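You operate a simulated robot arm through the tools that you are given. There is no shell and no other tool.

You run a simulated robot arm. Do the job below in one go: nothing can be reset, and whatever is moved stays where it is left.

Task
Add two dippers of coconut milk to the orange beaker, cover the blue pot and stir the drink.
Fine: pot lid on the bench meanwhile; dipper ends on the mixing mat; orange stirrer, back in its pot; nothing spilt. Set down upright: dipper.

The check looks at the end state, three seconds after you hand in, the way a careful person would. Anything else that was tipped, shoved, dropped, spilled or broken makes it a failure. A push-on lid holds only when it is set on centred and level and pressed home; a screw cap is set on level and turned clockwise until tight.

Robot
A 7-joint arm with a two-finger parallel gripper, fixed in place. Base frame: the origin is on the floor under the middle of its stand, x ahead of it, y to its left, z up; the work surface is at about z = 80. Lengths are in cm, angles in degrees, forces in N, time in s.
With the tool pointing down near the work surface it reaches from about 28 to 72 cm from the base axis. Its first joint turns from -143.0 to 143.0 degrees. Payload 3 kg.
The TCP is the grasp point between the finger pads, 3 cm short of the fingertips. In the tool frame z runs along the fingers and y along their closing line. The gripper opens to 9.4 cm. The fingers are 2.8 cm wide and 1 cm thick; the gripper's body (5 by 9.6 cm) begins 5.5 cm behind the TCP.
Orientation is told as [roll, pitch, yaw] about the base's x, y, z axes, in that order, counted from this pose: with the fingers straight down and closing along the base's y, the tool's x points along the base's -x, its y along +y and its z along -z.

Tools
- The arm moves only by the tool apply_moves. Its argument "deltas" is one flat list of numbers, 7 for each row, row after row: the turn, a rotation vector about the tool's x, y, z in units of 4 degrees (1.0 is 4 degrees), then the shift along the tool's x, y, z in units of 30 mm (1.0 is 30 mm), then the finger opening in cm, from 0 to 9.4. In form: [wx, wy, wz, x, y, z, jaw, wx, wy, wz, x, y, z, jaw, ...]. A call has 1 to 20 rows; each row shifts and turns the commanded pose from where the row before left it, along the tool's axes as they then stand. A call with a number of a shift or a turn outside -1 to 1 is refused whole. Rows are played at 5 a second. More than 5 cm and 8.6 degrees between two rows, or a gripper value outside its range, and nothing of the call is played. Where a pose cannot be reached the arm comes as near as it can. A force on the tool above 40 N (or 10 N above the force at the start of the call, whichever is more), or a blocked arm, ends the call early, and 0.2 s more pass. Each finger travels about 4.5 cm/s and halts on what it meets, pressing with about 26 N; the grip force reading is that of the motor and also rises with nothing between the fingers. The clock runs only during rows and for 0.2 s after the last one: add rows that do not move to give the fingers time. The reply holds the time, the measured pose of the TCP, the force on the tool along the base axes, the opening and the grip force, in the units named above and with some noise, with the torque about the TCP (base axes, N m) and any sound that the robot's microphone picked up, and new pictures: "views" is both (left out), scene, wrist or none.
- Cameras (640 x 400 px; columns grow to the right, rows downward): "scene" is fixed at [5.19, 64.96, 163.18]; the picture's right is [-0.68, -0.73, 0.00], its down [-0.56, 0.52, -0.65] and it looks along [0.48, -0.44, -0.76] (base axes); focal length 249 px, centre (320, 200). "wrist" rides on the gripper at [7.6, 1.4, -10.2] in the tool frame; the picture's right is [-0.18, 0.98, 0.00], its down [-0.75, -0.14, -0.64] and it looks along [-0.63, -0.12, 0.77] (tool axes); focal length 243 px, centre (320, 200). There is no depth. A picture from a camera that has moved, and an enlarged one, comes with that camera's place and axes in the base frame and with its lens.
- move_column(by): moves the trunk up (or, below 0, down) by that many cm; the arm rides with it, the base frame stays. It gives what a move gives, with no picture.
- enlarge(camera, box): a new picture of the part [left, top, right, bottom] of that camera's present view, enlarged. It takes no simulated time.
- finish_job(): hands the job in; it is judged then, once.

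Nothing tells you positions but the pictures and the camera data. Unless the task says otherwise, let go and move clear before handing in.

The tools are called after "Request:" as a command line: name --argument value ..., lists and objects as JSON in quotes. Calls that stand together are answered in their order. apply_moves: Moves the arm, as the interface text tells. Its arguments: {"type":"object","properties":{"deltas":{"type":"array"},"views":{"type":"string","enum":["both","scene","wrist","none"]}},"required":["deltas"]} The other tools are called the same way: move_column (by) moves the trunk up or down; enlarge (camera, box) takes an enlarged picture of a part of a camera's view; finish_job () hands the job in.

At the start:

```text
clock: 0.0
ee_pos: [59.23, 10.8, 123.81]
tcp_rot: [-0.1, 0.1, -0.1]
ft_force: [-0.3, -0.2, -0.2]
torque: [-0.01, 0.01, -0.02]
finger_gap: 9.38
finger_force: 0.0
trunk travel left (down, up): [-27.5, 11.5]
```

scene: 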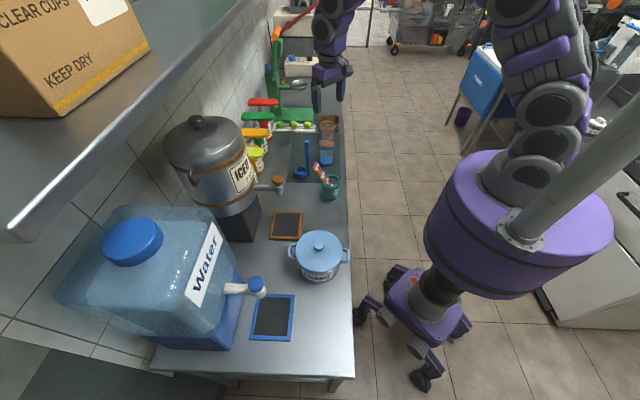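
wrist: 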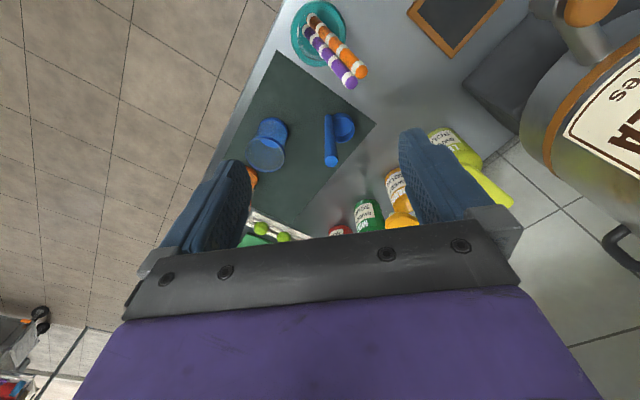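

I see a bench with a blue lidded pot, a stirrer pot with purple and orange stirrers, a mat with a blue beaker and a dipper, and more things behind. I'll look closer before moving.

Request:
enlarge --camera "scene" --box '[230, 80, 370, 210]'

Request:
enlarge --camera "scene" --box '[240, 170, 380, 300]'

Request:
enlarge --camera "wrist" --box '[200, 0, 520, 250]'

```text
3.08 times, centred on (300, 145) of scene
camera zoom: at [5.19, 64.96, 163.18], right [-0.68, -0.73, 0.0], down [-0.56, 0.52, -0.65], along [0.48, -0.44, -0.76], focal length 766 px, centre (382, 369)
```

zoom: 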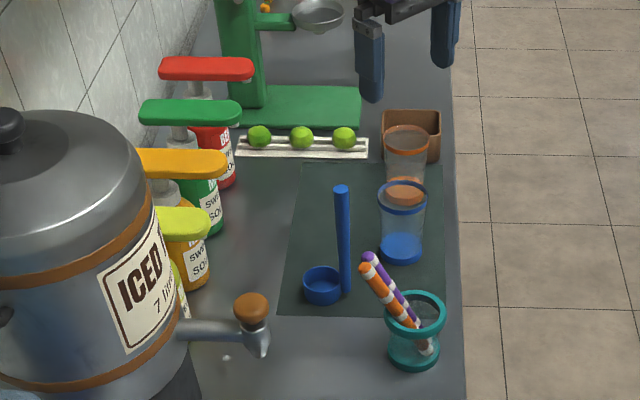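

```text
3.08 times, centred on (310, 235) of scene
camera zoom: at [5.19, 64.96, 163.18], right [-0.68, -0.73, 0.0], down [-0.56, 0.52, -0.65], along [0.48, -0.44, -0.76], focal length 766 px, centre (351, 92)
```

zoom: 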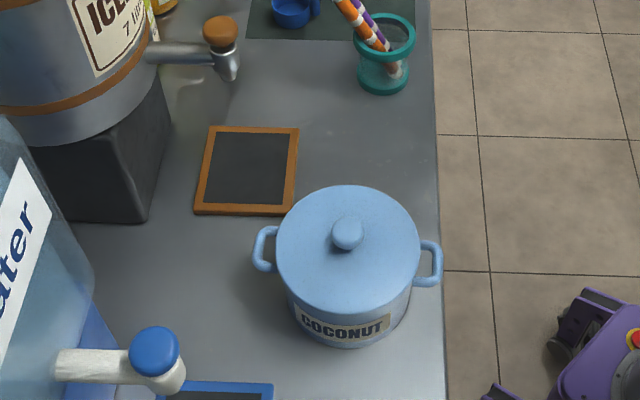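

```text
1.60 times, centred on (360, 125) of wrist
camera zoom: at [51.56, 12.16, 134.1], right [0.18, 0.98, 0.0], down [0.75, -0.14, 0.64], along [0.63, -0.12, -0.77], focal length 388 px, centre (256, 320)
```

zoom: 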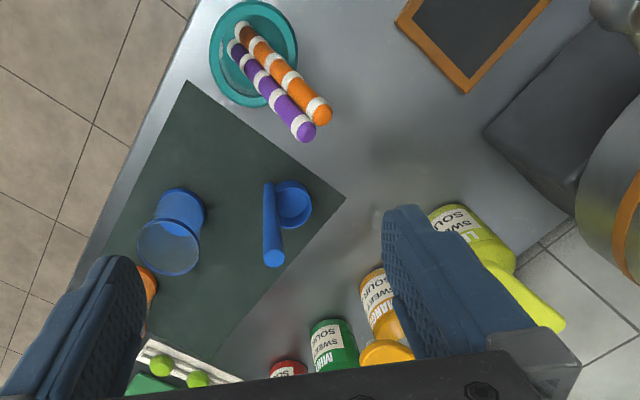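

The bench runs diagonally to my base axes. The coconut pot is near (35, 38), the stirrer pot near (57, 11), the dipper near (72, 10) and the orange beaker near (86, -15). I'll zoom in on each for detail.

Request:
enlarge --camera "scene" --box '[305, 110, 350, 145]'

Request:
enlarge --camera "scene" --box '[285, 130, 350, 205]'

Request:
enlarge --camera "scene" --box '[280, 225, 360, 290]'

Request:
enlarge --camera "wrist" --box '[280, 0, 400, 100]'

Request:
enlarge --camera "wrist" --box '[220, 90, 370, 190]'

Request:
enlarge --camera "scene" --box '[230, 20, 370, 130]'

```text
11.43 times, centred on (328, 128) of scene
camera zoom: at [5.19, 64.96, 163.18], right [-0.68, -0.73, 0.0], down [-0.56, 0.52, -0.65], along [0.48, -0.44, -0.76], focal length 2844 px, centre (234, 1029)
```

zoom: 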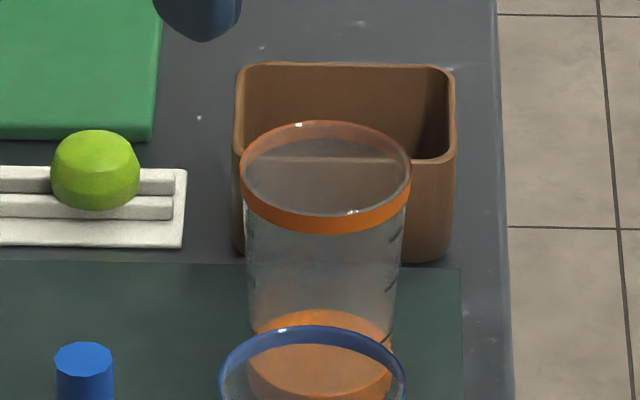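

```text
5.33 times, centred on (318, 168) of scene
camera zoom: at [5.19, 64.96, 163.18], right [-0.68, -0.73, 0.0], down [-0.56, 0.52, -0.65], along [0.48, -0.44, -0.76], focal length 1327 px, centre (333, 373)
```

zoom: 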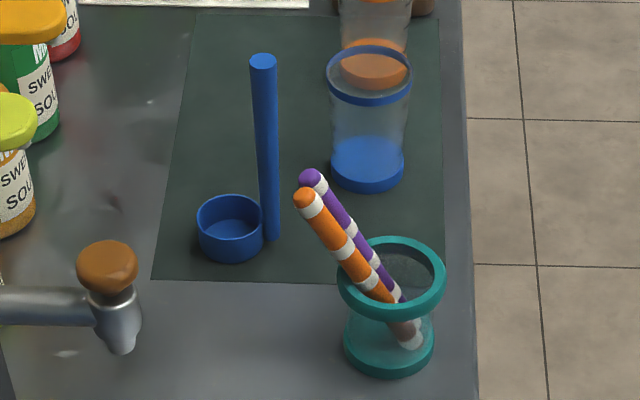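

```text
6.15 times, centred on (320, 258) of scene
camera zoom: at [5.19, 64.96, 163.18], right [-0.68, -0.73, 0.0], down [-0.56, 0.52, -0.65], along [0.48, -0.44, -0.76], focal length 1532 px, centre (320, -154)
```

zoom: 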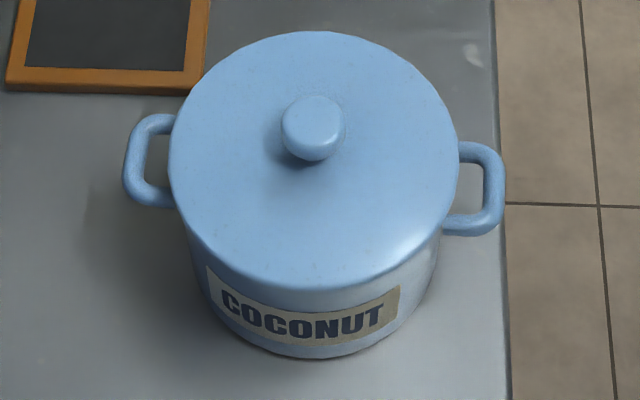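

```text
4.00 times, centred on (340, 50) of wrist
camera zoom: at [51.56, 12.16, 134.1], right [0.18, 0.98, 0.0], down [0.75, -0.14, 0.64], along [0.63, -0.12, -0.77], focal length 970 px, centre (240, 800)
```

zoom: 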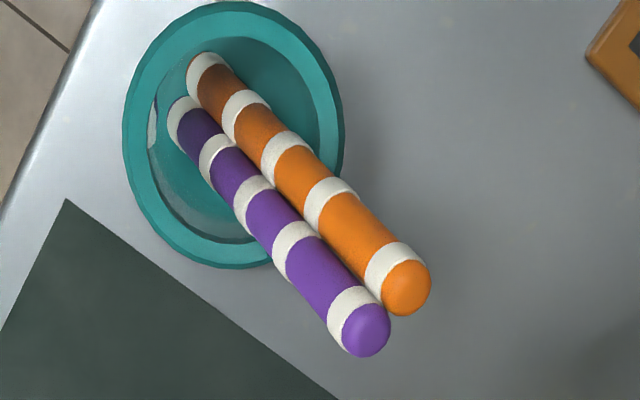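

```text
4.00 times, centred on (295, 140) of wrist
camera zoom: at [51.56, 12.16, 134.1], right [0.18, 0.98, 0.0], down [0.75, -0.14, 0.64], along [0.63, -0.12, -0.77], focal length 970 px, centre (420, 440)
```

zoom: 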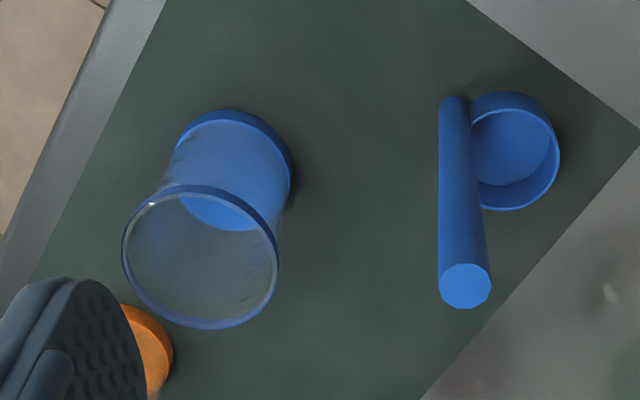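

```text
3.64 times, centred on (300, 75) of scene
camera zoom: at [5.19, 64.96, 163.18], right [-0.68, -0.73, 0.0], down [-0.56, 0.52, -0.65], along [0.48, -0.44, -0.76], focal length 905 px, centre (393, 654)
```

zoom: 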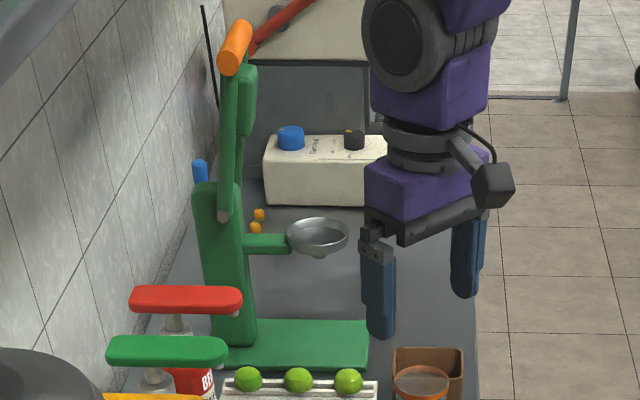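

I take the coconut pot to be centred near (35, 37.7), with its rim near z 90 and its knob near z 93.5. I'll move above it first to check with the wrist camera.

Request:
apply_moves --deltas '[0, 0, 0, 0.8, 0.88, 0.25, 9.4, 0, 0, 0, 0.8, 0.88, 0.25, 9.4, 0, 0, 0, 0.8, 0.88, 0.25, 9.4, 0, 0, 0, 0.8, 0.88, 0.25, 9.4, 0, 0, 0, 0.8, 0.88, 0.25, 9.4, 0, 0, 0, 0.8, 0.88, 0.25, 9.4, 0, 0, 0, 0.8, 0.88, 0.25, 9.4, 0, 0, 0, 0.8, 0.88, 0.25, 9.4, 0, 0, 0, 0.8, 0.88, 0.25, 9.4, 0, 0, 0, 0.8, 0.88, 0.25, 9.4, 0, 0, 0, 0, 0, 0, 9.4, 0, 0, 0, 0, 0, 0, 9.4]' --views "both"

```text
clock: 2.6
ee_pos: [34.88, 37.03, 116.56]
tcp_rot: [0.0, 0.0, 0.0]
ft_force: [0.3, 0.2, 0.6]
torque: [0.05, -0.02, -0.04]
finger_gap: 9.38
finger_force: 0.0
trunk travel left (down, up): [-27.5, 11.5]
camera wrist: at [27.37, 38.44, 126.85], right [0.18, 0.98, 0.0], down [0.75, -0.14, 0.64], along [0.63, -0.12, -0.77], focal length 243 px, centre (320, 200)
```

scene: 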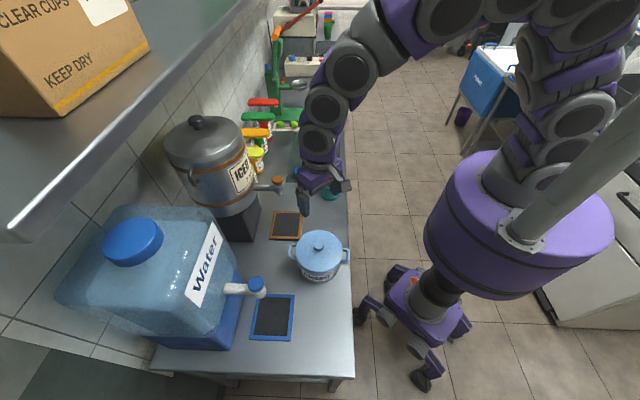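
wrist: 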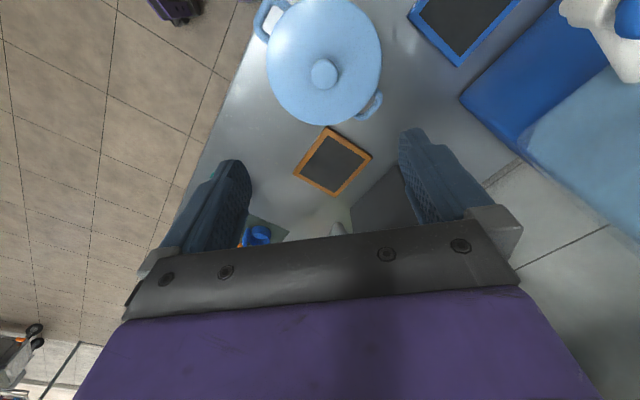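

I'm above the pot, and the knob reads near (34.7, 37.5) from the wrist camera. I'll look closer at the lid and handle shapes.

Request:
enlarge --camera "wrist" --box '[240, 0, 410, 130]'

Request:
enlarge --camera "scene" --box '[285, 225, 355, 290]'

```text
3.08 times, centred on (325, 65) of wrist
camera zoom: at [27.37, 38.44, 126.85], right [0.18, 0.98, 0.0], down [0.75, -0.14, 0.64], along [0.63, -0.12, -0.77], focal length 746 px, centre (305, 615)
```

zoom: 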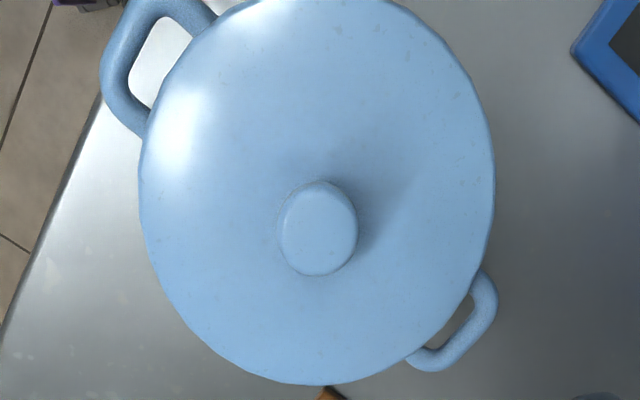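

```text
6.15 times, centred on (320, 258) of scene
camera zoom: at [5.19, 64.96, 163.18], right [-0.68, -0.73, 0.0], down [-0.56, 0.52, -0.65], along [0.48, -0.44, -0.76], focal length 1532 px, centre (320, -154)
```

zoom: 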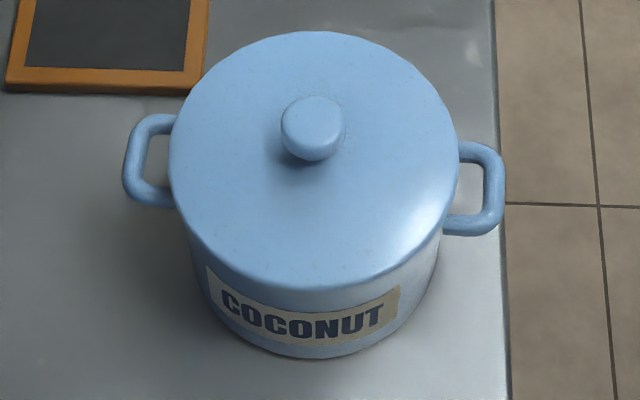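

The knob looks about 3.2 cm wide, with the lid top near z 90.5. I'll lower over it, correct the centring and check again.

Request:
apply_moves --deltas '[0, 0, 0, 0.03, 0.04, 0.8, 9.4, 0, 0, 0, 0.03, 0.04, 0.8, 9.4, 0, 0, 0, 0.03, 0.04, 0.8, 9.4, 0, 0, 0, 0.02, 0.04, 0.8, 9.4, 0, 0, 0, 0.02, 0.04, 0.8, 9.4, 0, 0, 0, 0, 0, 0, 9.4]' --views "both"

```text
clock: 4.0
ee_pos: [34.75, 37.59, 104.59]
tcp_rot: [-0.1, 0.0, 0.0]
ft_force: [-0.4, 0.6, -0.1]
torque: [-0.03, 0.02, -0.02]
finger_gap: 9.39
finger_force: 0.0
trunk travel left (down, up): [-27.5, 11.5]
camera wrist: at [27.03, 39.16, 114.86], right [0.18, 0.98, 0.0], down [0.75, -0.14, 0.64], along [0.63, -0.12, -0.77], focal length 243 px, centre (320, 200)
```

scene: 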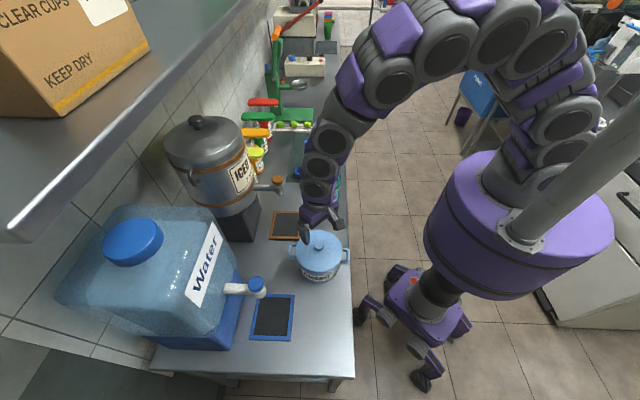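
wrist: 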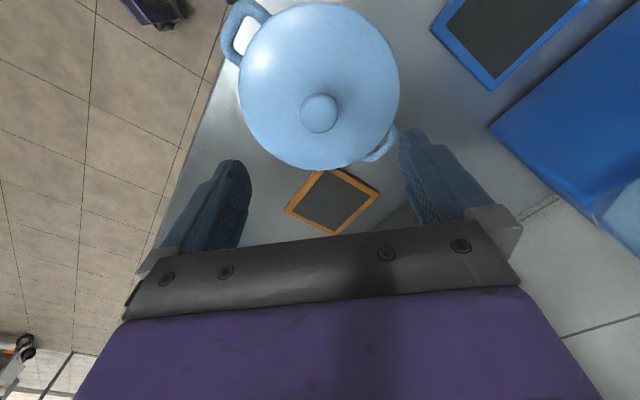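

The knob triangulates to (34.65, 37.5) at mid-height 93.5, so I'm centred. I'll descend so the fingertips stay just above the lid, then close.

Request:
apply_moves --deltas '[0, 0, 0, 0, 0, 0.65, 9.4, 0, 0, 0, 0, 0, 0.65, 9.4, 0, 0, 0, 0, 0, 0.65, 9.4, 0, 0, 0, 0, 0, 0.65, 9.4, 0, 0, 0, 0, 0, 0.65, 9.4, 0, 0, 0, 0, 0, 0, 9.4, 0, 0, 0, 0, 0, 0, 5, 0, 0, 0, 0, 0, 0, 5, 0, 0, 0, 0, 0, 0, 5]' --views "both"

Request:
enlarge --camera "wrist" --box '[220, 60, 480, 240]'

Request:
enlarge --camera "scene" --box '[280, 190, 370, 290]'

```text
clock: 6.0
ee_pos: [34.54, 37.5, 94.62]
tcp_rot: [-0.2, 0.0, 0.0]
ft_force: [0.8, -0.2, 0.6]
torque: [0.03, 0.03, -0.02]
finger_gap: 5.02
finger_force: 0.1
trunk travel left (down, up): [-27.5, 11.5]
camera wrist: at [26.72, 39.05, 104.91], right [0.18, 0.98, 0.0], down [0.75, -0.14, 0.64], along [0.63, -0.12, -0.77], focal length 243 px, centre (320, 200)
```

scene: 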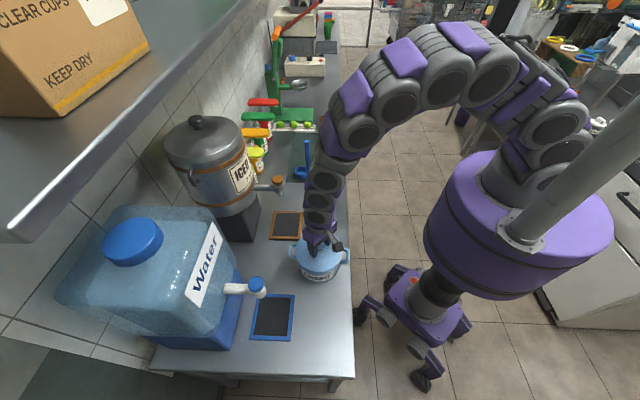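
wrist: 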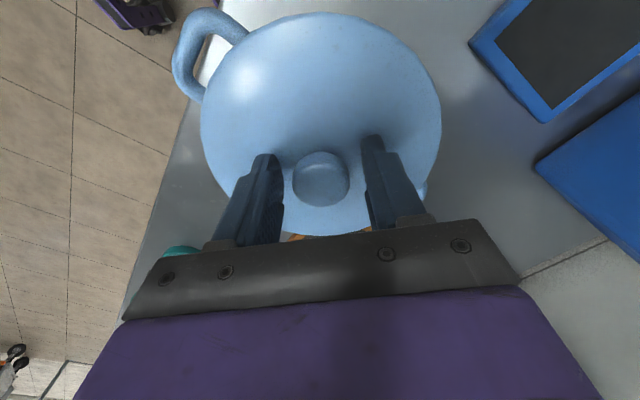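

```text
2.22 times, centred on (350, 150) of wrist
camera zoom: at [26.72, 39.05, 104.91], right [0.18, 0.98, 0.0], down [0.75, -0.14, 0.64], along [0.63, -0.12, -0.77], focal length 539 px, centre (253, 311)
```

zoom: 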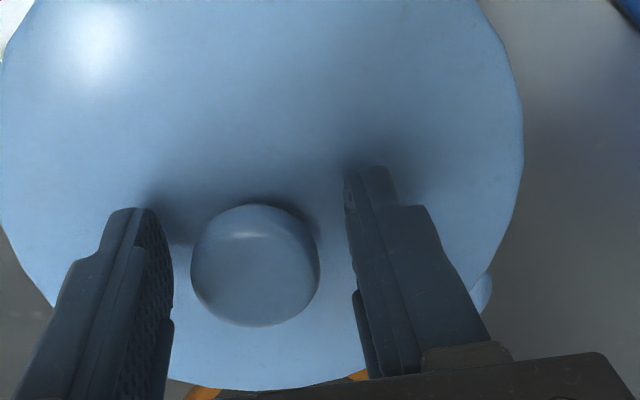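

```text
4.00 times, centred on (325, 240) of scene
camera zoom: at [5.19, 64.96, 163.18], right [-0.68, -0.73, 0.0], down [-0.56, 0.52, -0.65], along [0.48, -0.44, -0.76], focal length 996 px, centre (300, 40)
```

zoom: 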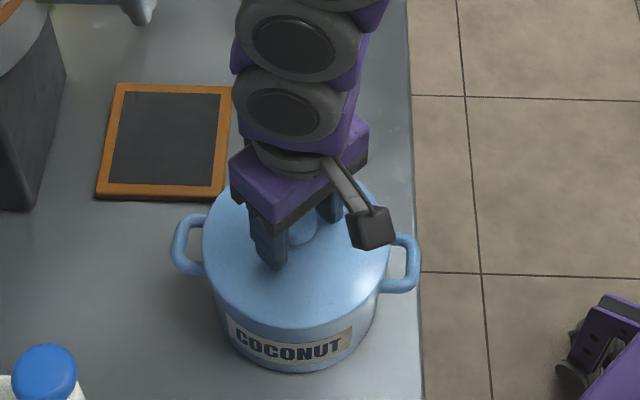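

The knob sits between the fingers and is well centred. I'll close and lift straight up gently.

Request:
apply_moves --deltas '[0, 0, 0, 0, 0, 0, 0, 0, 0, 0, 0, 0, 0, 0, 0, 0, 0, 0, 0, 0, 0, 0, 0, 0, 0, 0, 0, 0]' --views "none"

Request:
apply_moves --deltas '[0, 0, 0, 0, 0, -0.15, 0, 0, 0, 0, 0, 0, -0.15, 0, 0, 0, 0, 0, 0, -0.2, 0, 0, 0, 0, 0, 0, -0.3, 0, 0, 0, 0, 0, 0, -0.4, 0, 0, 0, 0, 0, 0, -0.5, 0, 0, 0, 0, 0, 0, 0, 0]' --views "both"

```text
clock: 7.0
ee_pos: [34.53, 37.68, 94.72]
tcp_rot: [0.0, -0.1, -0.1]
ft_force: [0.0, -0.3, -1.3]
torque: [-0.01, 0.05, 0.01]
finger_gap: 3.25
finger_force: 25.8
trunk travel left (down, up): [-27.5, 11.5]
heard: snap
```

```text
clock: 8.6
ee_pos: [34.68, 37.89, 99.68]
tcp_rot: [0.0, 0.1, -0.1]
ft_force: [-0.7, 0.4, -1.4]
torque: [0.0, 0.01, -0.01]
finger_gap: 3.28
finger_force: 26.0
trunk travel left (down, up): [-27.5, 11.5]
camera wrist: at [27.04, 39.37, 110.02], right [0.18, 0.98, 0.0], down [0.75, -0.14, 0.64], along [0.63, -0.12, -0.77], focal length 243 px, centre (320, 200)
```

scene: 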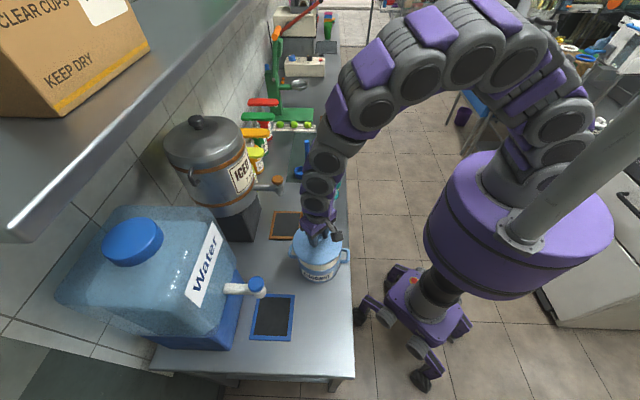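
wrist: 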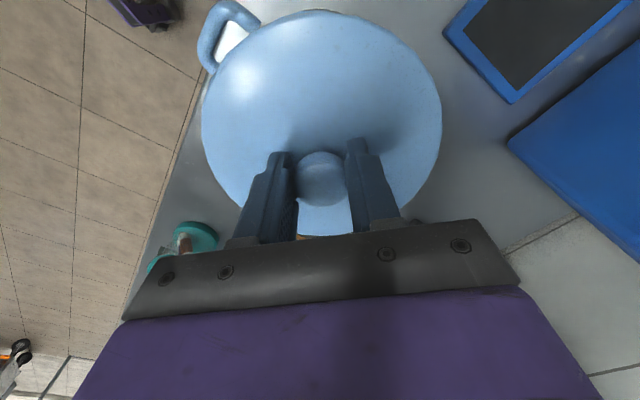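

The lid is off cleanly. I'll carry it to the free bench strip at about (47.4, 23.3), between the pot and the stirrer pot, and lower it partway.

Request:
apply_moves --deltas '[0, 0, 0, -0.71, -0.81, -0.1, 0, 0, 0, 0, -0.71, -0.81, -0.1, 0, 0, 0, 0, -0.71, -0.81, -0.1, 0, 0, 0, 0, -0.71, -0.81, -0.1, 0, 0, 0, 0, -0.71, -0.81, 0, 0, 0, 0, 0, -0.71, -0.81, 0, 0, 0, 0, 0, 0, 0, 0.6, 0, 0, 0, 0, 0, 0, 0.7, 0, 0, 0, 0, 0, 0, 0.7, 0, 0, 0, 0, 0, 0, 0.7, 0, 0, 0, 0, 0, 0, 0.7, 0, 0, 0, 0, 0, 0, 0, 0]' --views "both"

Request:
enlarge --camera "scene" --box '[260, 160, 370, 280]'

```text
clock: 11.2
ee_pos: [47.46, 23.11, 90.78]
tcp_rot: [-0.1, 0.0, -0.1]
ft_force: [-0.2, -0.5, -1.1]
torque: [0.0, 0.02, 0.02]
finger_gap: 3.28
finger_force: 25.8
trunk travel left (down, up): [-27.5, 11.5]
camera wrist: at [39.8, 24.65, 101.07], right [0.18, 0.98, 0.0], down [0.75, -0.14, 0.64], along [0.63, -0.12, -0.77], focal length 243 px, centre (320, 200)
```

scene: 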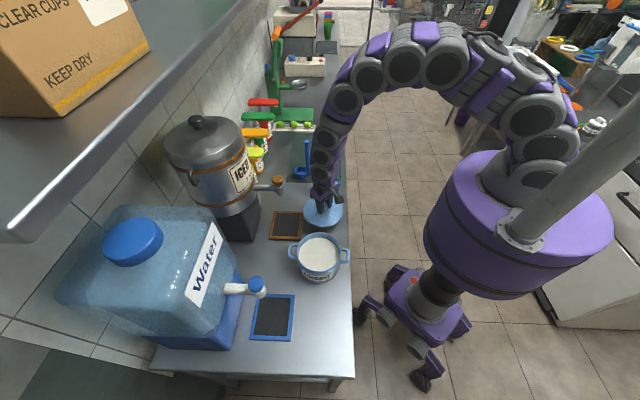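
wrist: 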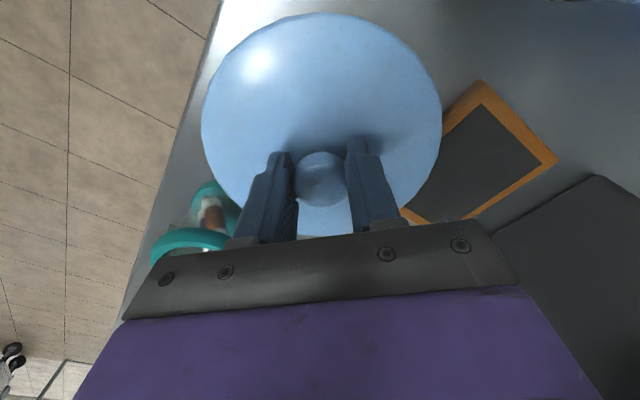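

```text
3.33 times, centred on (315, 220) of scene
camera zoom: at [5.19, 64.96, 163.18], right [-0.68, -0.73, 0.0], down [-0.56, 0.52, -0.65], along [0.48, -0.44, -0.76], focal length 830 px, centre (337, 133)
```

zoom: 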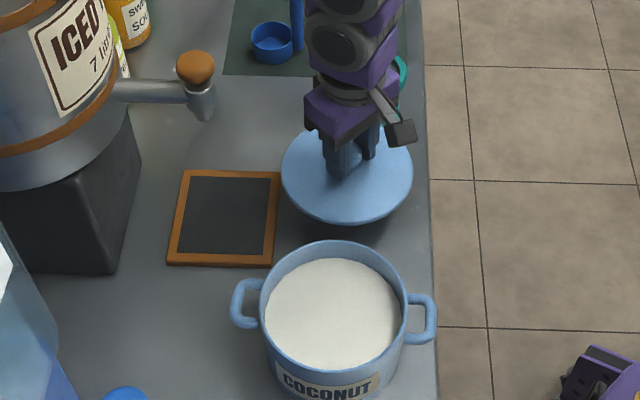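

The pot is open and shows white milk nearly to the rim. The lid hangs clear of the tray and of the bench edge, so I'll lower it toward contact.

Request:
apply_moves --deltas '[0, 0, 0, 0, 0, 0.4, 0, 0, 0, 0, 0, 0, 0.4, 0, 0, 0, 0, 0, 0, 0.4, 0, 0, 0, 0, 0, 0, 0.1, 0, 0, 0, 0, 0, 0, 0.1, 0, 0, 0, 0, 0, 0, 0.1, 0, 0, 0, 0, 0, 0, 0, 0]' --views "scene"

Request:
enlarge --camera "scene" --box '[260, 160, 370, 280]'

```text
clock: 12.8
ee_pos: [47.53, 23.03, 86.31]
tcp_rot: [-0.1, 0.0, 0.0]
ft_force: [0.5, 0.0, -0.9]
torque: [0.01, -0.03, 0.04]
finger_gap: 3.27
finger_force: 26.0
trunk travel left (down, up): [-27.5, 11.5]
```

scene: 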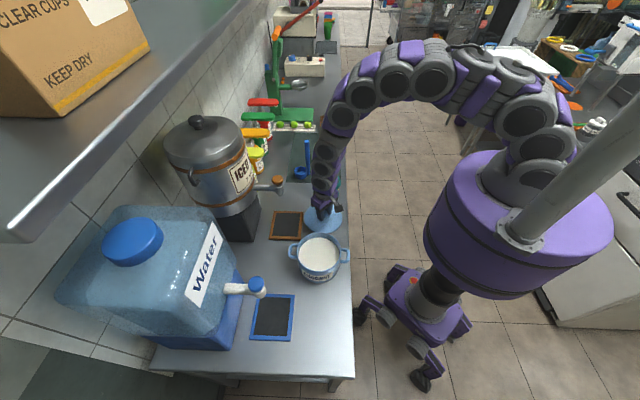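

```text
3.33 times, centred on (315, 220) of scene
camera zoom: at [5.19, 64.96, 163.18], right [-0.68, -0.73, 0.0], down [-0.56, 0.52, -0.65], along [0.48, -0.44, -0.76], focal length 830 px, centre (337, 133)
```

zoom: 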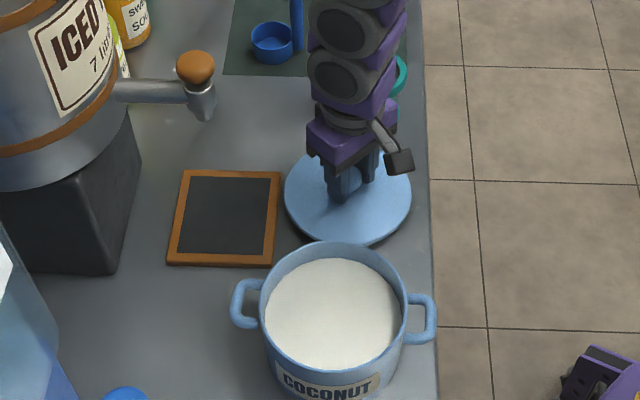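

Not touching yet. I'll creep down in 3 mm steps.

Request:
apply_moves --deltas '[0, 0, 0, 0, 0, 0.1, 0, 0, 0, 0, 0, 0, 0.1, 0, 0, 0, 0, 0, 0, 0, 0]' --views "none"

Request:
apply_moves --deltas '[0, 0, 0, 0, 0, 0.1, 0, 0, 0, 0, 0, 0, 0, 0]' --views "none"

Request:
apply_moves --deltas '[0, 0, 0, 0, 0, 0.1, 0, 0, 0, 0, 0, 0, 0, 0]' --views "none"

```text
clock: 13.6
ee_pos: [47.46, 23.14, 85.56]
tcp_rot: [0.1, 0.1, -0.1]
ft_force: [0.5, 0.4, -0.6]
torque: [0.03, 0.01, 0.01]
finger_gap: 3.27
finger_force: 25.9
trunk travel left (down, up): [-27.5, 11.5]
```

```text
clock: 14.2
ee_pos: [47.49, 23.1, 85.36]
tcp_rot: [0.0, 0.1, 0.0]
ft_force: [0.1, 0.1, -1.1]
torque: [0.01, 0.01, 0.02]
finger_gap: 3.28
finger_force: 26.2
trunk travel left (down, up): [-27.5, 11.5]
```

```text
clock: 14.8
ee_pos: [47.37, 23.09, 85.0]
tcp_rot: [-0.1, 0.0, 0.0]
ft_force: [0.4, 0.6, -1.6]
torque: [0.0, 0.0, -0.03]
finger_gap: 3.28
finger_force: 26.1
trunk travel left (down, up): [-27.5, 11.5]
```

Request:
apply_moves --deltas '[0, 0, 0, 0, 0, 0.1, 0, 0, 0, 0, 0, 0, 0, 0]' --views "none"

Request:
apply_moves --deltas '[0, 0, 0, 0, 0, 0.1, 0, 0, 0, 0, 0, 0, 0, 0]' --views "none"

Request:
apply_moves --deltas '[0, 0, 0, 0, 0, 0.1, 0, 0, 0, 0, 0, 0, 0, 0]' --views "scene"

```text
clock: 15.4
ee_pos: [47.38, 23.08, 84.69]
tcp_rot: [-0.1, -0.1, 0.0]
ft_force: [0.1, -0.2, -2.0]
torque: [0.0, 0.04, -0.03]
finger_gap: 3.27
finger_force: 26.1
trunk travel left (down, up): [-27.5, 11.5]
```

```text
clock: 16.0
ee_pos: [47.35, 23.15, 84.64]
tcp_rot: [0.0, -0.1, 0.0]
ft_force: [-1.8, 2.2, 32.1]
torque: [0.06, -0.17, 0.0]
finger_gap: 3.27
finger_force: 26.3
trunk travel left (down, up): [-27.5, 11.5]
```

```text
clock: 16.6
ee_pos: [47.43, 22.96, 84.24]
tcp_rot: [0.1, -0.2, 0.0]
ft_force: [2.8, 0.6, 34.4]
torque: [0.04, -0.33, 0.01]
finger_gap: 3.27
finger_force: 26.0
trunk travel left (down, up): [-27.5, 11.5]
```

scene: 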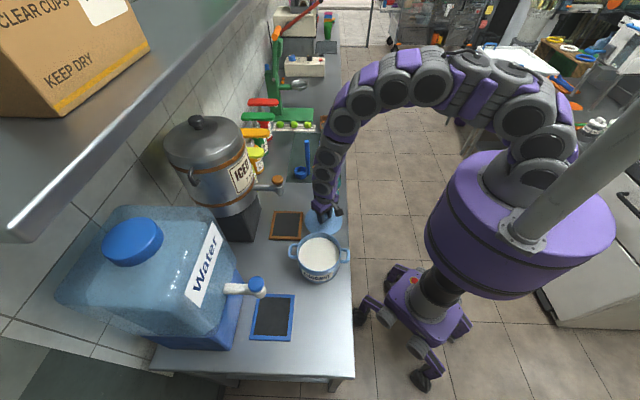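

The lid is in contact with the bench at about z 84.6. I'll relieve the pressure, open and rise.

Request:
apply_moves --deltas '[0, 0, 0, 0, 0, -0.15, 0, 0, 0, 0, 0, 0, 0, 0]' --views "none"

Request:
apply_moves --deltas '[0, 0, 0, 0, 0, 0, 7, 0, 0, 0, 0, 0, 0, 7, 0, 0, 0, 0, 0, 0, 7, 0, 0, 0, 0, 0, 0, 7, 0, 0, 0, 0, 0, -0.5, 7, 0, 0, 0, 0, 0, -0.8, 7, 0, 0, 0, 0, 0, -1, 7, 0, 0, 0, 0, 0, -1, 7, 0, 0, 0, 0, 0, -1, 7, 0, 0, 0, 0, 0, 0, 7]' --views "both"

```text
clock: 17.2
ee_pos: [47.42, 23.18, 84.61]
tcp_rot: [0.0, 0.1, 0.0]
ft_force: [0.5, -0.8, -1.2]
torque: [0.01, 0.0, 0.02]
finger_gap: 3.28
finger_force: 26.0
trunk travel left (down, up): [-27.5, 11.5]
```

```text
clock: 19.4
ee_pos: [47.33, 23.06, 97.61]
tcp_rot: [-0.2, 0.0, 0.0]
ft_force: [0.0, -0.5, 0.5]
torque: [0.0, 0.03, -0.01]
finger_gap: 7.01
finger_force: 0.2
trunk travel left (down, up): [-27.5, 11.5]
camera wrist: at [39.7, 24.45, 107.87], right [0.18, 0.98, 0.0], down [0.75, -0.14, 0.64], along [0.63, -0.12, -0.77], focal length 243 px, centre (320, 200)
```

scene: 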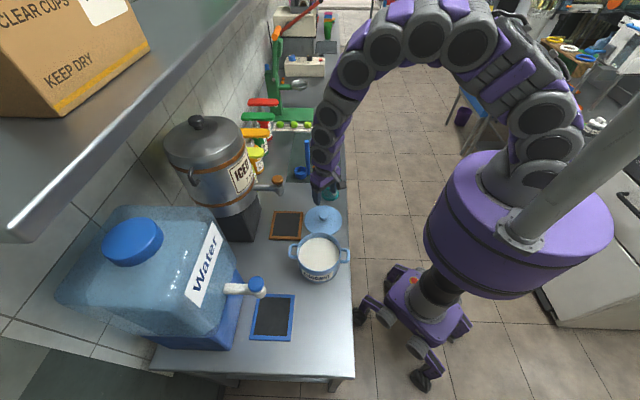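
wrist: 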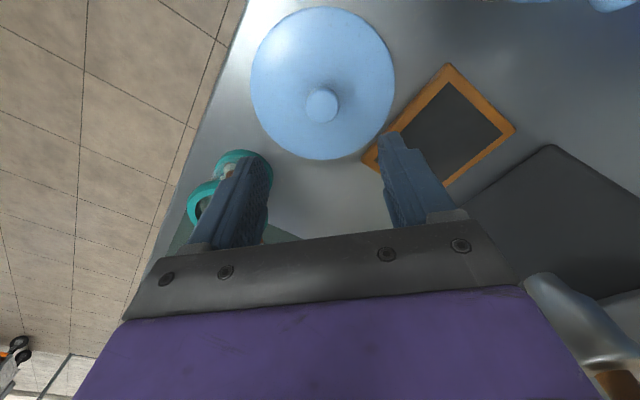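

The lid is standing on the bench. Next is the dipper: I'll rise and move near it for a precise look.

Request:
apply_moves --deltas '[0, 0, 0, 0, 0, -1, 7, 0, 0, 0, 0, 0, -1, 7, 0, 0, 0, -0.5, -0.3, -1, 7, 0, 0, 0, -0.9, -0.6, -1, 7, 0, 0, 0, -0.9, -0.6, -1, 7, 0, 0, 0, -0.9, -0.7, -0.8, 7, 0, 0, 0, -0.9, -0.7, 0, 7, 0, 0, 0, -0.9, -0.7, 0, 7, 0, 0, 0, -0.9, -0.7, 0, 7, 0, 0, 0, -0.4, 0, 0, 7, 0, 0, 0, 0, 0, 0, 7]' --views "both"

Request:
enlarge --camera "wrist" --box '[200, 20, 480, 230]'

```text
clock: 21.8
ee_pos: [66.24, 10.24, 114.91]
tcp_rot: [-0.1, 0.0, 0.0]
ft_force: [0.4, -0.6, 0.2]
torque: [0.02, -0.01, 0.03]
finger_gap: 7.03
finger_force: 0.0
trunk travel left (down, up): [-27.5, 11.5]
camera wrist: at [58.53, 11.78, 125.14], right [0.18, 0.98, 0.0], down [0.75, -0.14, 0.64], along [0.63, -0.12, -0.77], focal length 243 px, centre (320, 200)
```

scene: 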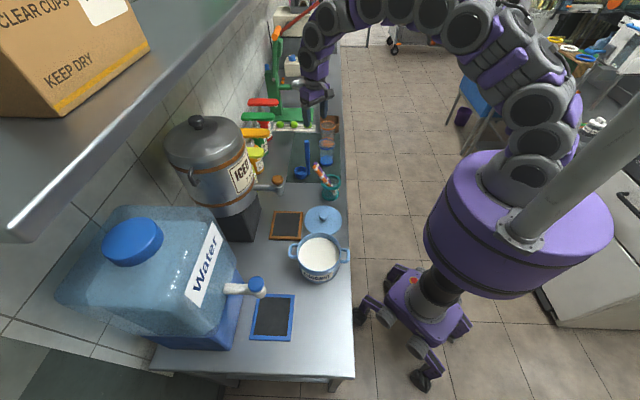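
wrist: 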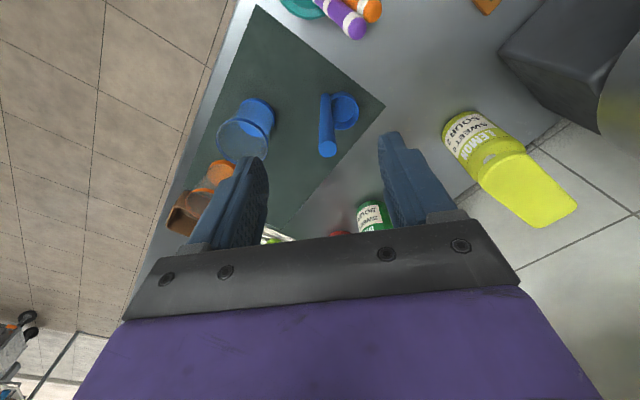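

```text
1.90 times, centred on (340, 125) of wrist
camera zoom: at [58.53, 11.78, 125.14], right [0.18, 0.98, 0.0], down [0.75, -0.14, 0.64], along [0.63, -0.12, -0.77], focal length 462 px, centre (282, 343)
```

zoom: 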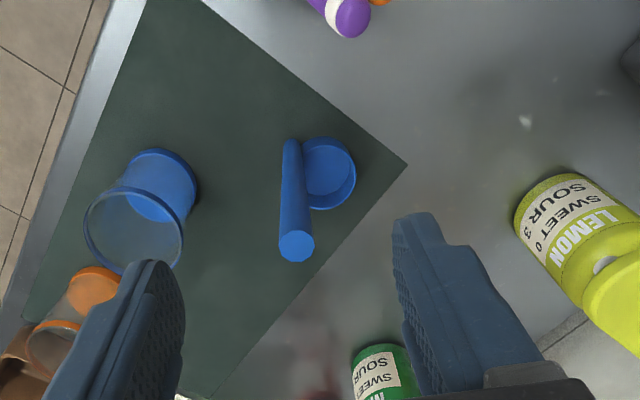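

The dipper handle is at about (71.9, 10.05), with its top near z 99.8 and the cup at azimuth about 53° from it. I'll yaw to -36° so the jaw closes along the cup–handle line, then come over the handle.

Request:
apply_moves --deltas '[0, 0, 1, 0, 0, 0, 7, 0, 0, 1, 0, 0, 0, 7, 0, 0, 1, 0, 0, 0, 7, 0, 0, 1, 0, 0, 0, 7, 0, 0, 1, 0, 0, 0, 7, 0, 0, 1, 0, 0, 0, 7, 0, 0, 1, 0, 0, 0, 7, 0, 0, 1, 0, 0, 0, 7, 0, 0, 1, 0, 0, 0, 7, 0, 0, 0, -0.52, 0.353, 0.3, 7, 0, 0, 0, -0.52, 0.353, 0.6, 7, 0, 0, 0, -0.52, 0.353, 0.6, 7, 0, 0, 0, 0, 0, 0.6, 7, 0, 0, 0, 0, 0, 0.6, 7, 0, 0, 0, 0, 0, 0.6, 7, 0, 0, 0, 0, 0, 0.4, 7, 0, 0, 0, 0, 0, 0, 7]' --views "both"

Request:
enlarge --camera "wrist" --box '[180, 20, 500, 250]'

Request:
enlarge --camera "scene" --box '[270, 70, 370, 200]'

```text
clock: 25.4
ee_pos: [72.16, 10.02, 104.01]
tcp_rot: [0.0, -0.1, -36.0]
ft_force: [0.7, -0.1, 0.4]
torque: [-0.02, 0.03, 0.0]
finger_gap: 7.01
finger_force: 0.0
trunk travel left (down, up): [-27.5, 11.5]
camera wrist: at [66.68, 15.65, 114.16], right [0.73, 0.69, 0.0], down [0.53, -0.56, 0.64], along [0.44, -0.47, -0.77], focal length 243 px, centre (320, 200)
```

scene: 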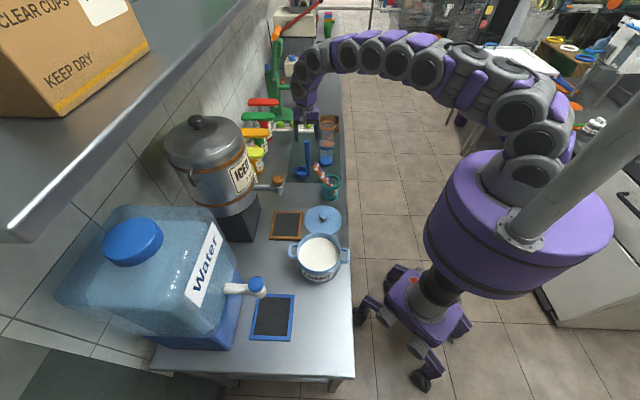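
wrist: 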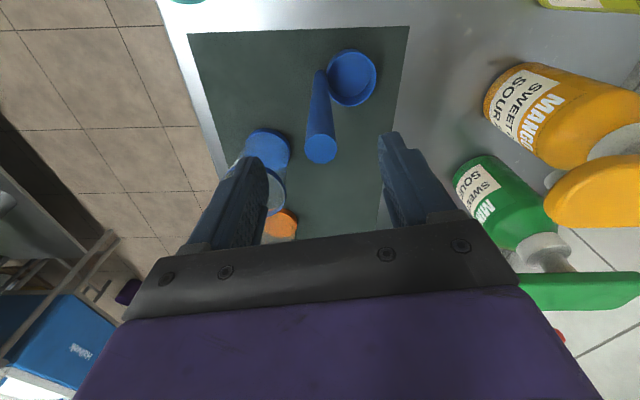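

```text
1.74 times, centred on (340, 135) of wrist
camera zoom: at [66.68, 15.65, 114.16], right [0.73, 0.69, 0.0], down [0.53, -0.56, 0.64], along [0.44, -0.47, -0.77], focal length 422 px, centre (285, 313)
```

zoom: 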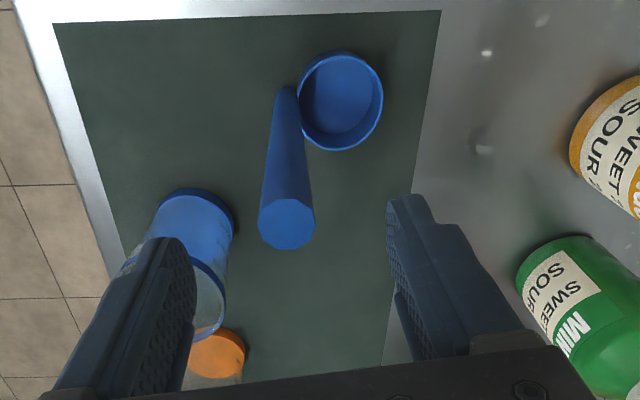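

```text
3.08 times, centred on (320, 135) of scene
camera zoom: at [5.19, 64.96, 163.18], right [-0.68, -0.73, 0.0], down [-0.56, 0.52, -0.65], along [0.48, -0.44, -0.76], focal length 766 px, centre (320, 400)
```

zoom: 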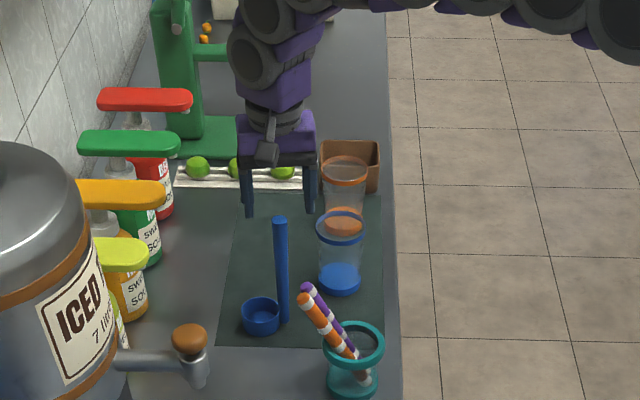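

I'm over the handle and the jaw line is centred on it. I'll descend to TCP z ≈ 95.8 and close on the handle.

Request:
apply_moves --deltas '[0, 0, 0, 0.04, 0, 0.7, 7, 0, 0, 0, 0.04, 0, 0.7, 7, 0, 0, 0, 0, 0, 0.7, 7, 0, 0, 0, 0, 0, 0.6, 7, 0, 0, 0, 0, 0, 0, 4, 0, 0, 0, 0, 0, 0, 4, 0, 0, 0, 0, 0, 0, 4]' --views "both"

Request:
enlarge --camera "wrist" --box '[180, 20, 500, 250]'

```text
clock: 27.0
ee_pos: [71.76, 10.2, 95.82]
tcp_rot: [0.0, -0.1, -36.1]
ft_force: [0.4, -0.5, 0.2]
torque: [0.03, -0.03, 0.01]
finger_gap: 4.0
finger_force: 0.1
trunk travel left (down, up): [-27.5, 11.5]
camera wrist: at [66.47, 15.79, 106.13], right [0.73, 0.69, 0.0], down [0.53, -0.56, 0.64], along [0.44, -0.47, -0.77], focal length 243 px, centre (320, 200)
```

scene: 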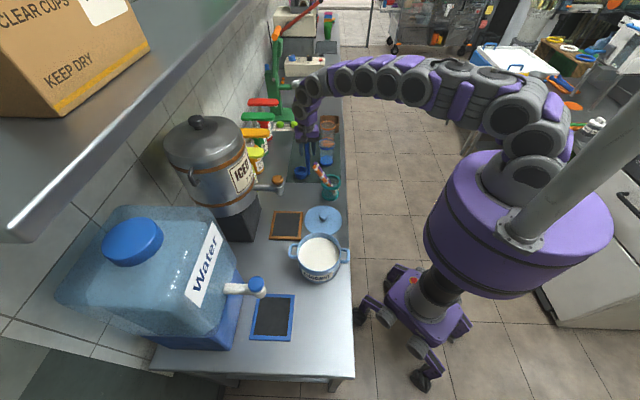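
wrist: 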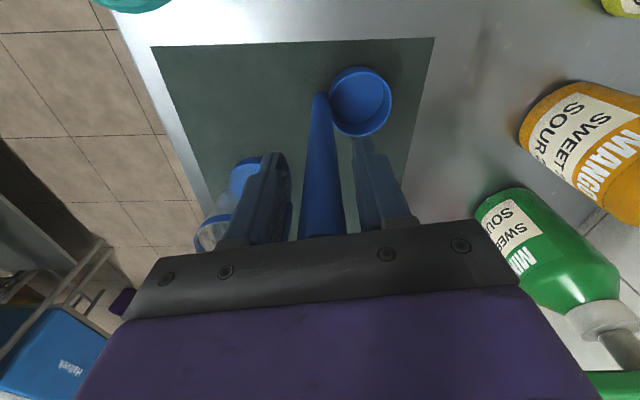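

```text
1.74 times, centred on (340, 135) of wrist
camera zoom: at [66.47, 15.79, 106.13], right [0.73, 0.69, 0.0], down [0.53, -0.56, 0.64], along [0.44, -0.47, -0.77], focal length 422 px, centre (285, 313)
```

zoom: 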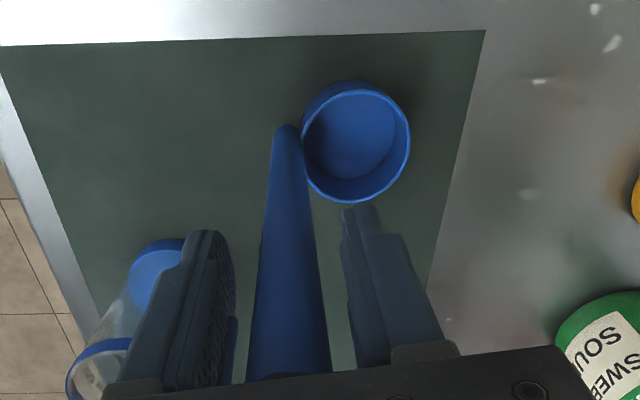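

The handle is between the pads. I'll close, then lift and check that it stays upright.

Request:
apply_moves --deltas '[0, 0, 0, 0, 0, 0, 0, 0, 0, 0, 0, 0, 0, 0, 0, 0, 0, 0, 0, 0, 0, 0, 0, 0, 0, 0, 0, 0]' --views "none"

Request:
apply_moves --deltas '[0, 0, 0, 0, 0, -0.2, 0, 0, 0, 0, 0, 0, -0.4, 0, 0, 0, 0, 0, 0, -0.8, 0, 0, 0, 0, 0, 0, -0.8, 0, 0, 0, 0, 0, 0, -0.8, 0, 0, 0, 0, 0, 0, -0.8, 0, 0, 0, 0, 0, 0, -0.8, 0, 0, 0, 0, 0, 0, 0, 0]' --views "both"

Request:
enlarge --camera "wrist" --box '[180, 20, 500, 250]'

Request:
enlarge --camera "scene" --box '[270, 70, 370, 200]'

```text
clock: 28.0
ee_pos: [71.82, 10.17, 95.86]
tcp_rot: [0.1, 0.0, -36.0]
ft_force: [-1.0, -0.7, -0.1]
torque: [0.03, 0.03, 0.01]
finger_gap: 1.85
finger_force: 25.8
trunk travel left (down, up): [-27.5, 11.5]
```

```text
clock: 29.8
ee_pos: [71.77, 10.17, 109.46]
tcp_rot: [0.0, 0.0, -36.0]
ft_force: [0.2, -0.2, -0.9]
torque: [-0.01, 0.0, -0.01]
finger_gap: 1.84
finger_force: 26.3
trunk travel left (down, up): [-27.5, 11.5]
camera wrist: at [66.4, 15.78, 119.69], right [0.73, 0.69, 0.0], down [0.53, -0.56, 0.64], along [0.44, -0.47, -0.77], focal length 243 px, centre (320, 200)
```

scene: 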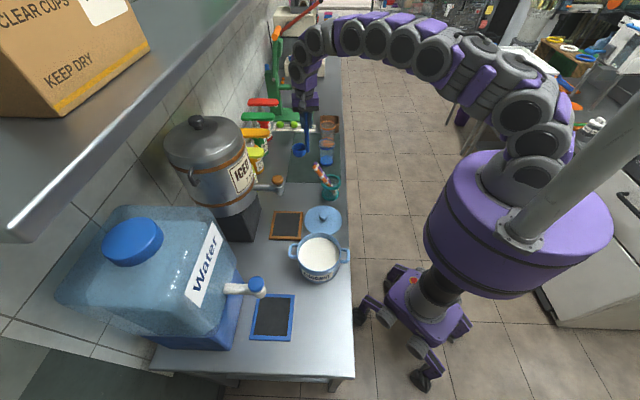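
wrist: 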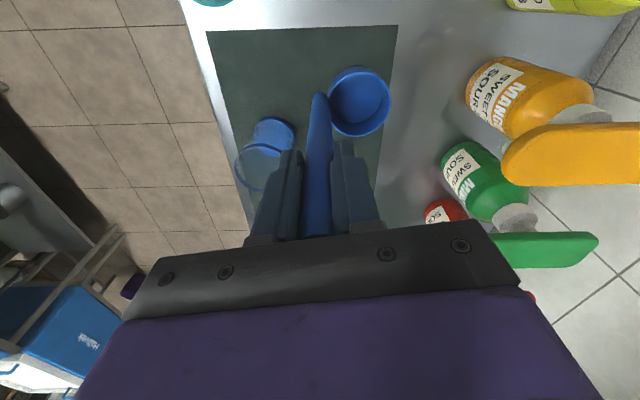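

```text
1.74 times, centred on (340, 135) of wrist
camera zoom: at [66.4, 15.78, 119.69], right [0.73, 0.69, 0.0], down [0.53, -0.56, 0.64], along [0.44, -0.47, -0.77], focal length 422 px, centre (285, 313)
```

zoom: 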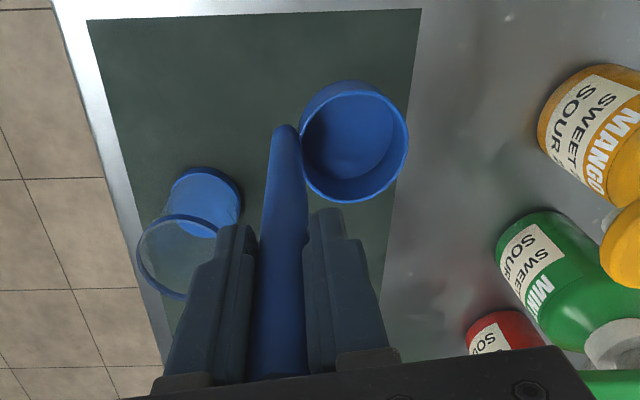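

```text
3.08 times, centred on (320, 135) of scene
camera zoom: at [5.19, 64.96, 163.18], right [-0.68, -0.73, 0.0], down [-0.56, 0.52, -0.65], along [0.48, -0.44, -0.76], focal length 766 px, centre (320, 400)
```

zoom: 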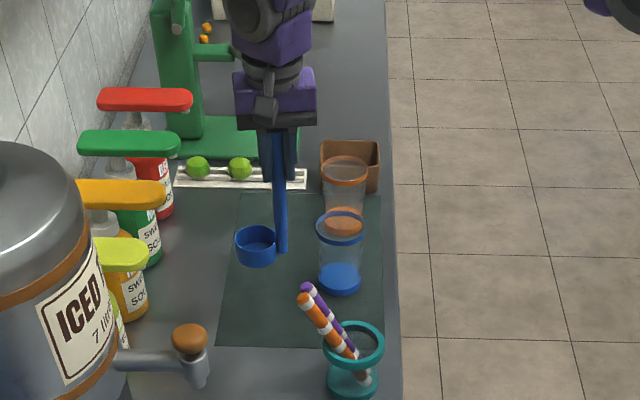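

The dipper is held rigidly. The orange beaker lies beyond tool-down reach, so I'll need a tilted grip to pour. I'll set the dipper down upright nearer on the mat with its cup turned outward, then regrasp it with the tool tilted.

Request:
apply_moves --deltas '[0, 0, 1, 0, 0, 0, 0, 0, 0, 1, 0, 0, 0, 0, 0, 0, 1, 0, 0, 0, 0, 0, 0, 1, 0, 0, 0, 0, 0, 0, 1, 0, 0, 0, 0, 0, 0, 1, 0, 0, 0, 0, 0, 0, 1, 0, 0, 0, 0, 0, 0, 1, 0, 0, 0, 0, 0, 0, 1, 0, 0, 0, 0, 0, 0, 1, 0, 0, 0, 0, 0, 0, 0, -0.283, -0.655, 0, 0, 0, 0, 0, -0.283, -0.655, 0, 0, 0, 0, 0, -0.283, -0.655, 0, 0, 0, 0, 0, -0.283, -0.655, 0, 0, 0, 0, 0, 0, 0, 0, 0]' --views "both"

Request:
enlarge --camera "scene" --box '[270, 70, 370, 200]'

```text
clock: 33.0
ee_pos: [64.87, 4.98, 109.58]
tcp_rot: [0.0, 0.0, -76.0]
ft_force: [0.2, -0.9, -1.5]
torque: [-0.03, 0.05, 0.02]
finger_gap: 1.86
finger_force: 25.8
trunk travel left (down, up): [-27.5, 11.5]
camera wrist: at [64.42, 12.6, 119.8], right [1.0, 0.06, 0.0], down [0.05, -0.77, 0.64], along [0.04, -0.64, -0.77], focal length 243 px, centre (320, 200)
```

scene: 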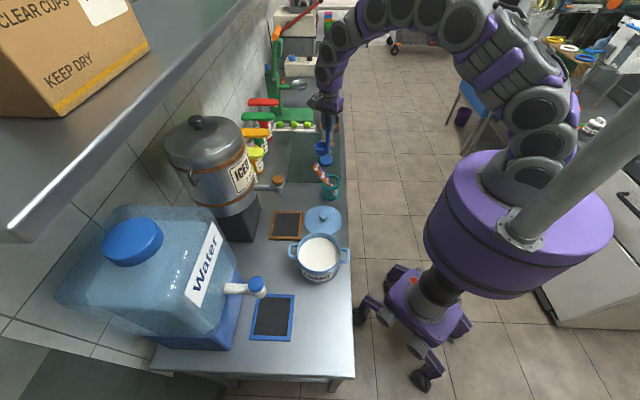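
wrist: 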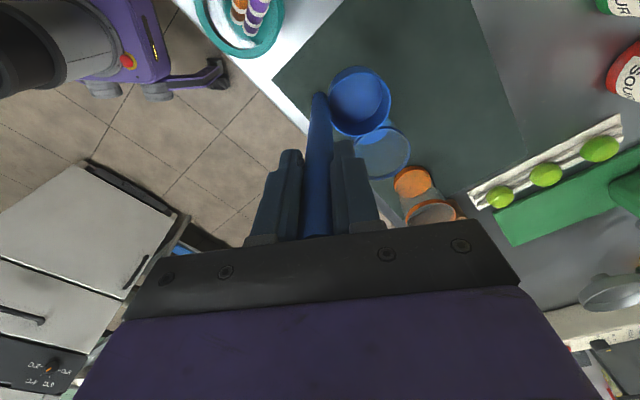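

```text
3.08 times, centred on (320, 135) of scene
camera zoom: at [5.19, 64.96, 163.18], right [-0.68, -0.73, 0.0], down [-0.56, 0.52, -0.65], along [0.48, -0.44, -0.76], focal length 766 px, centre (320, 400)
```

zoom: 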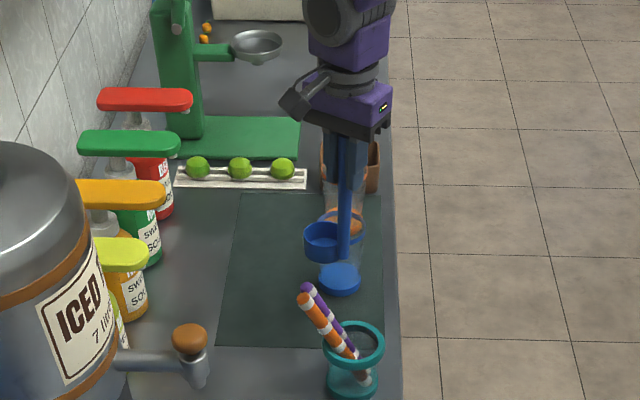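

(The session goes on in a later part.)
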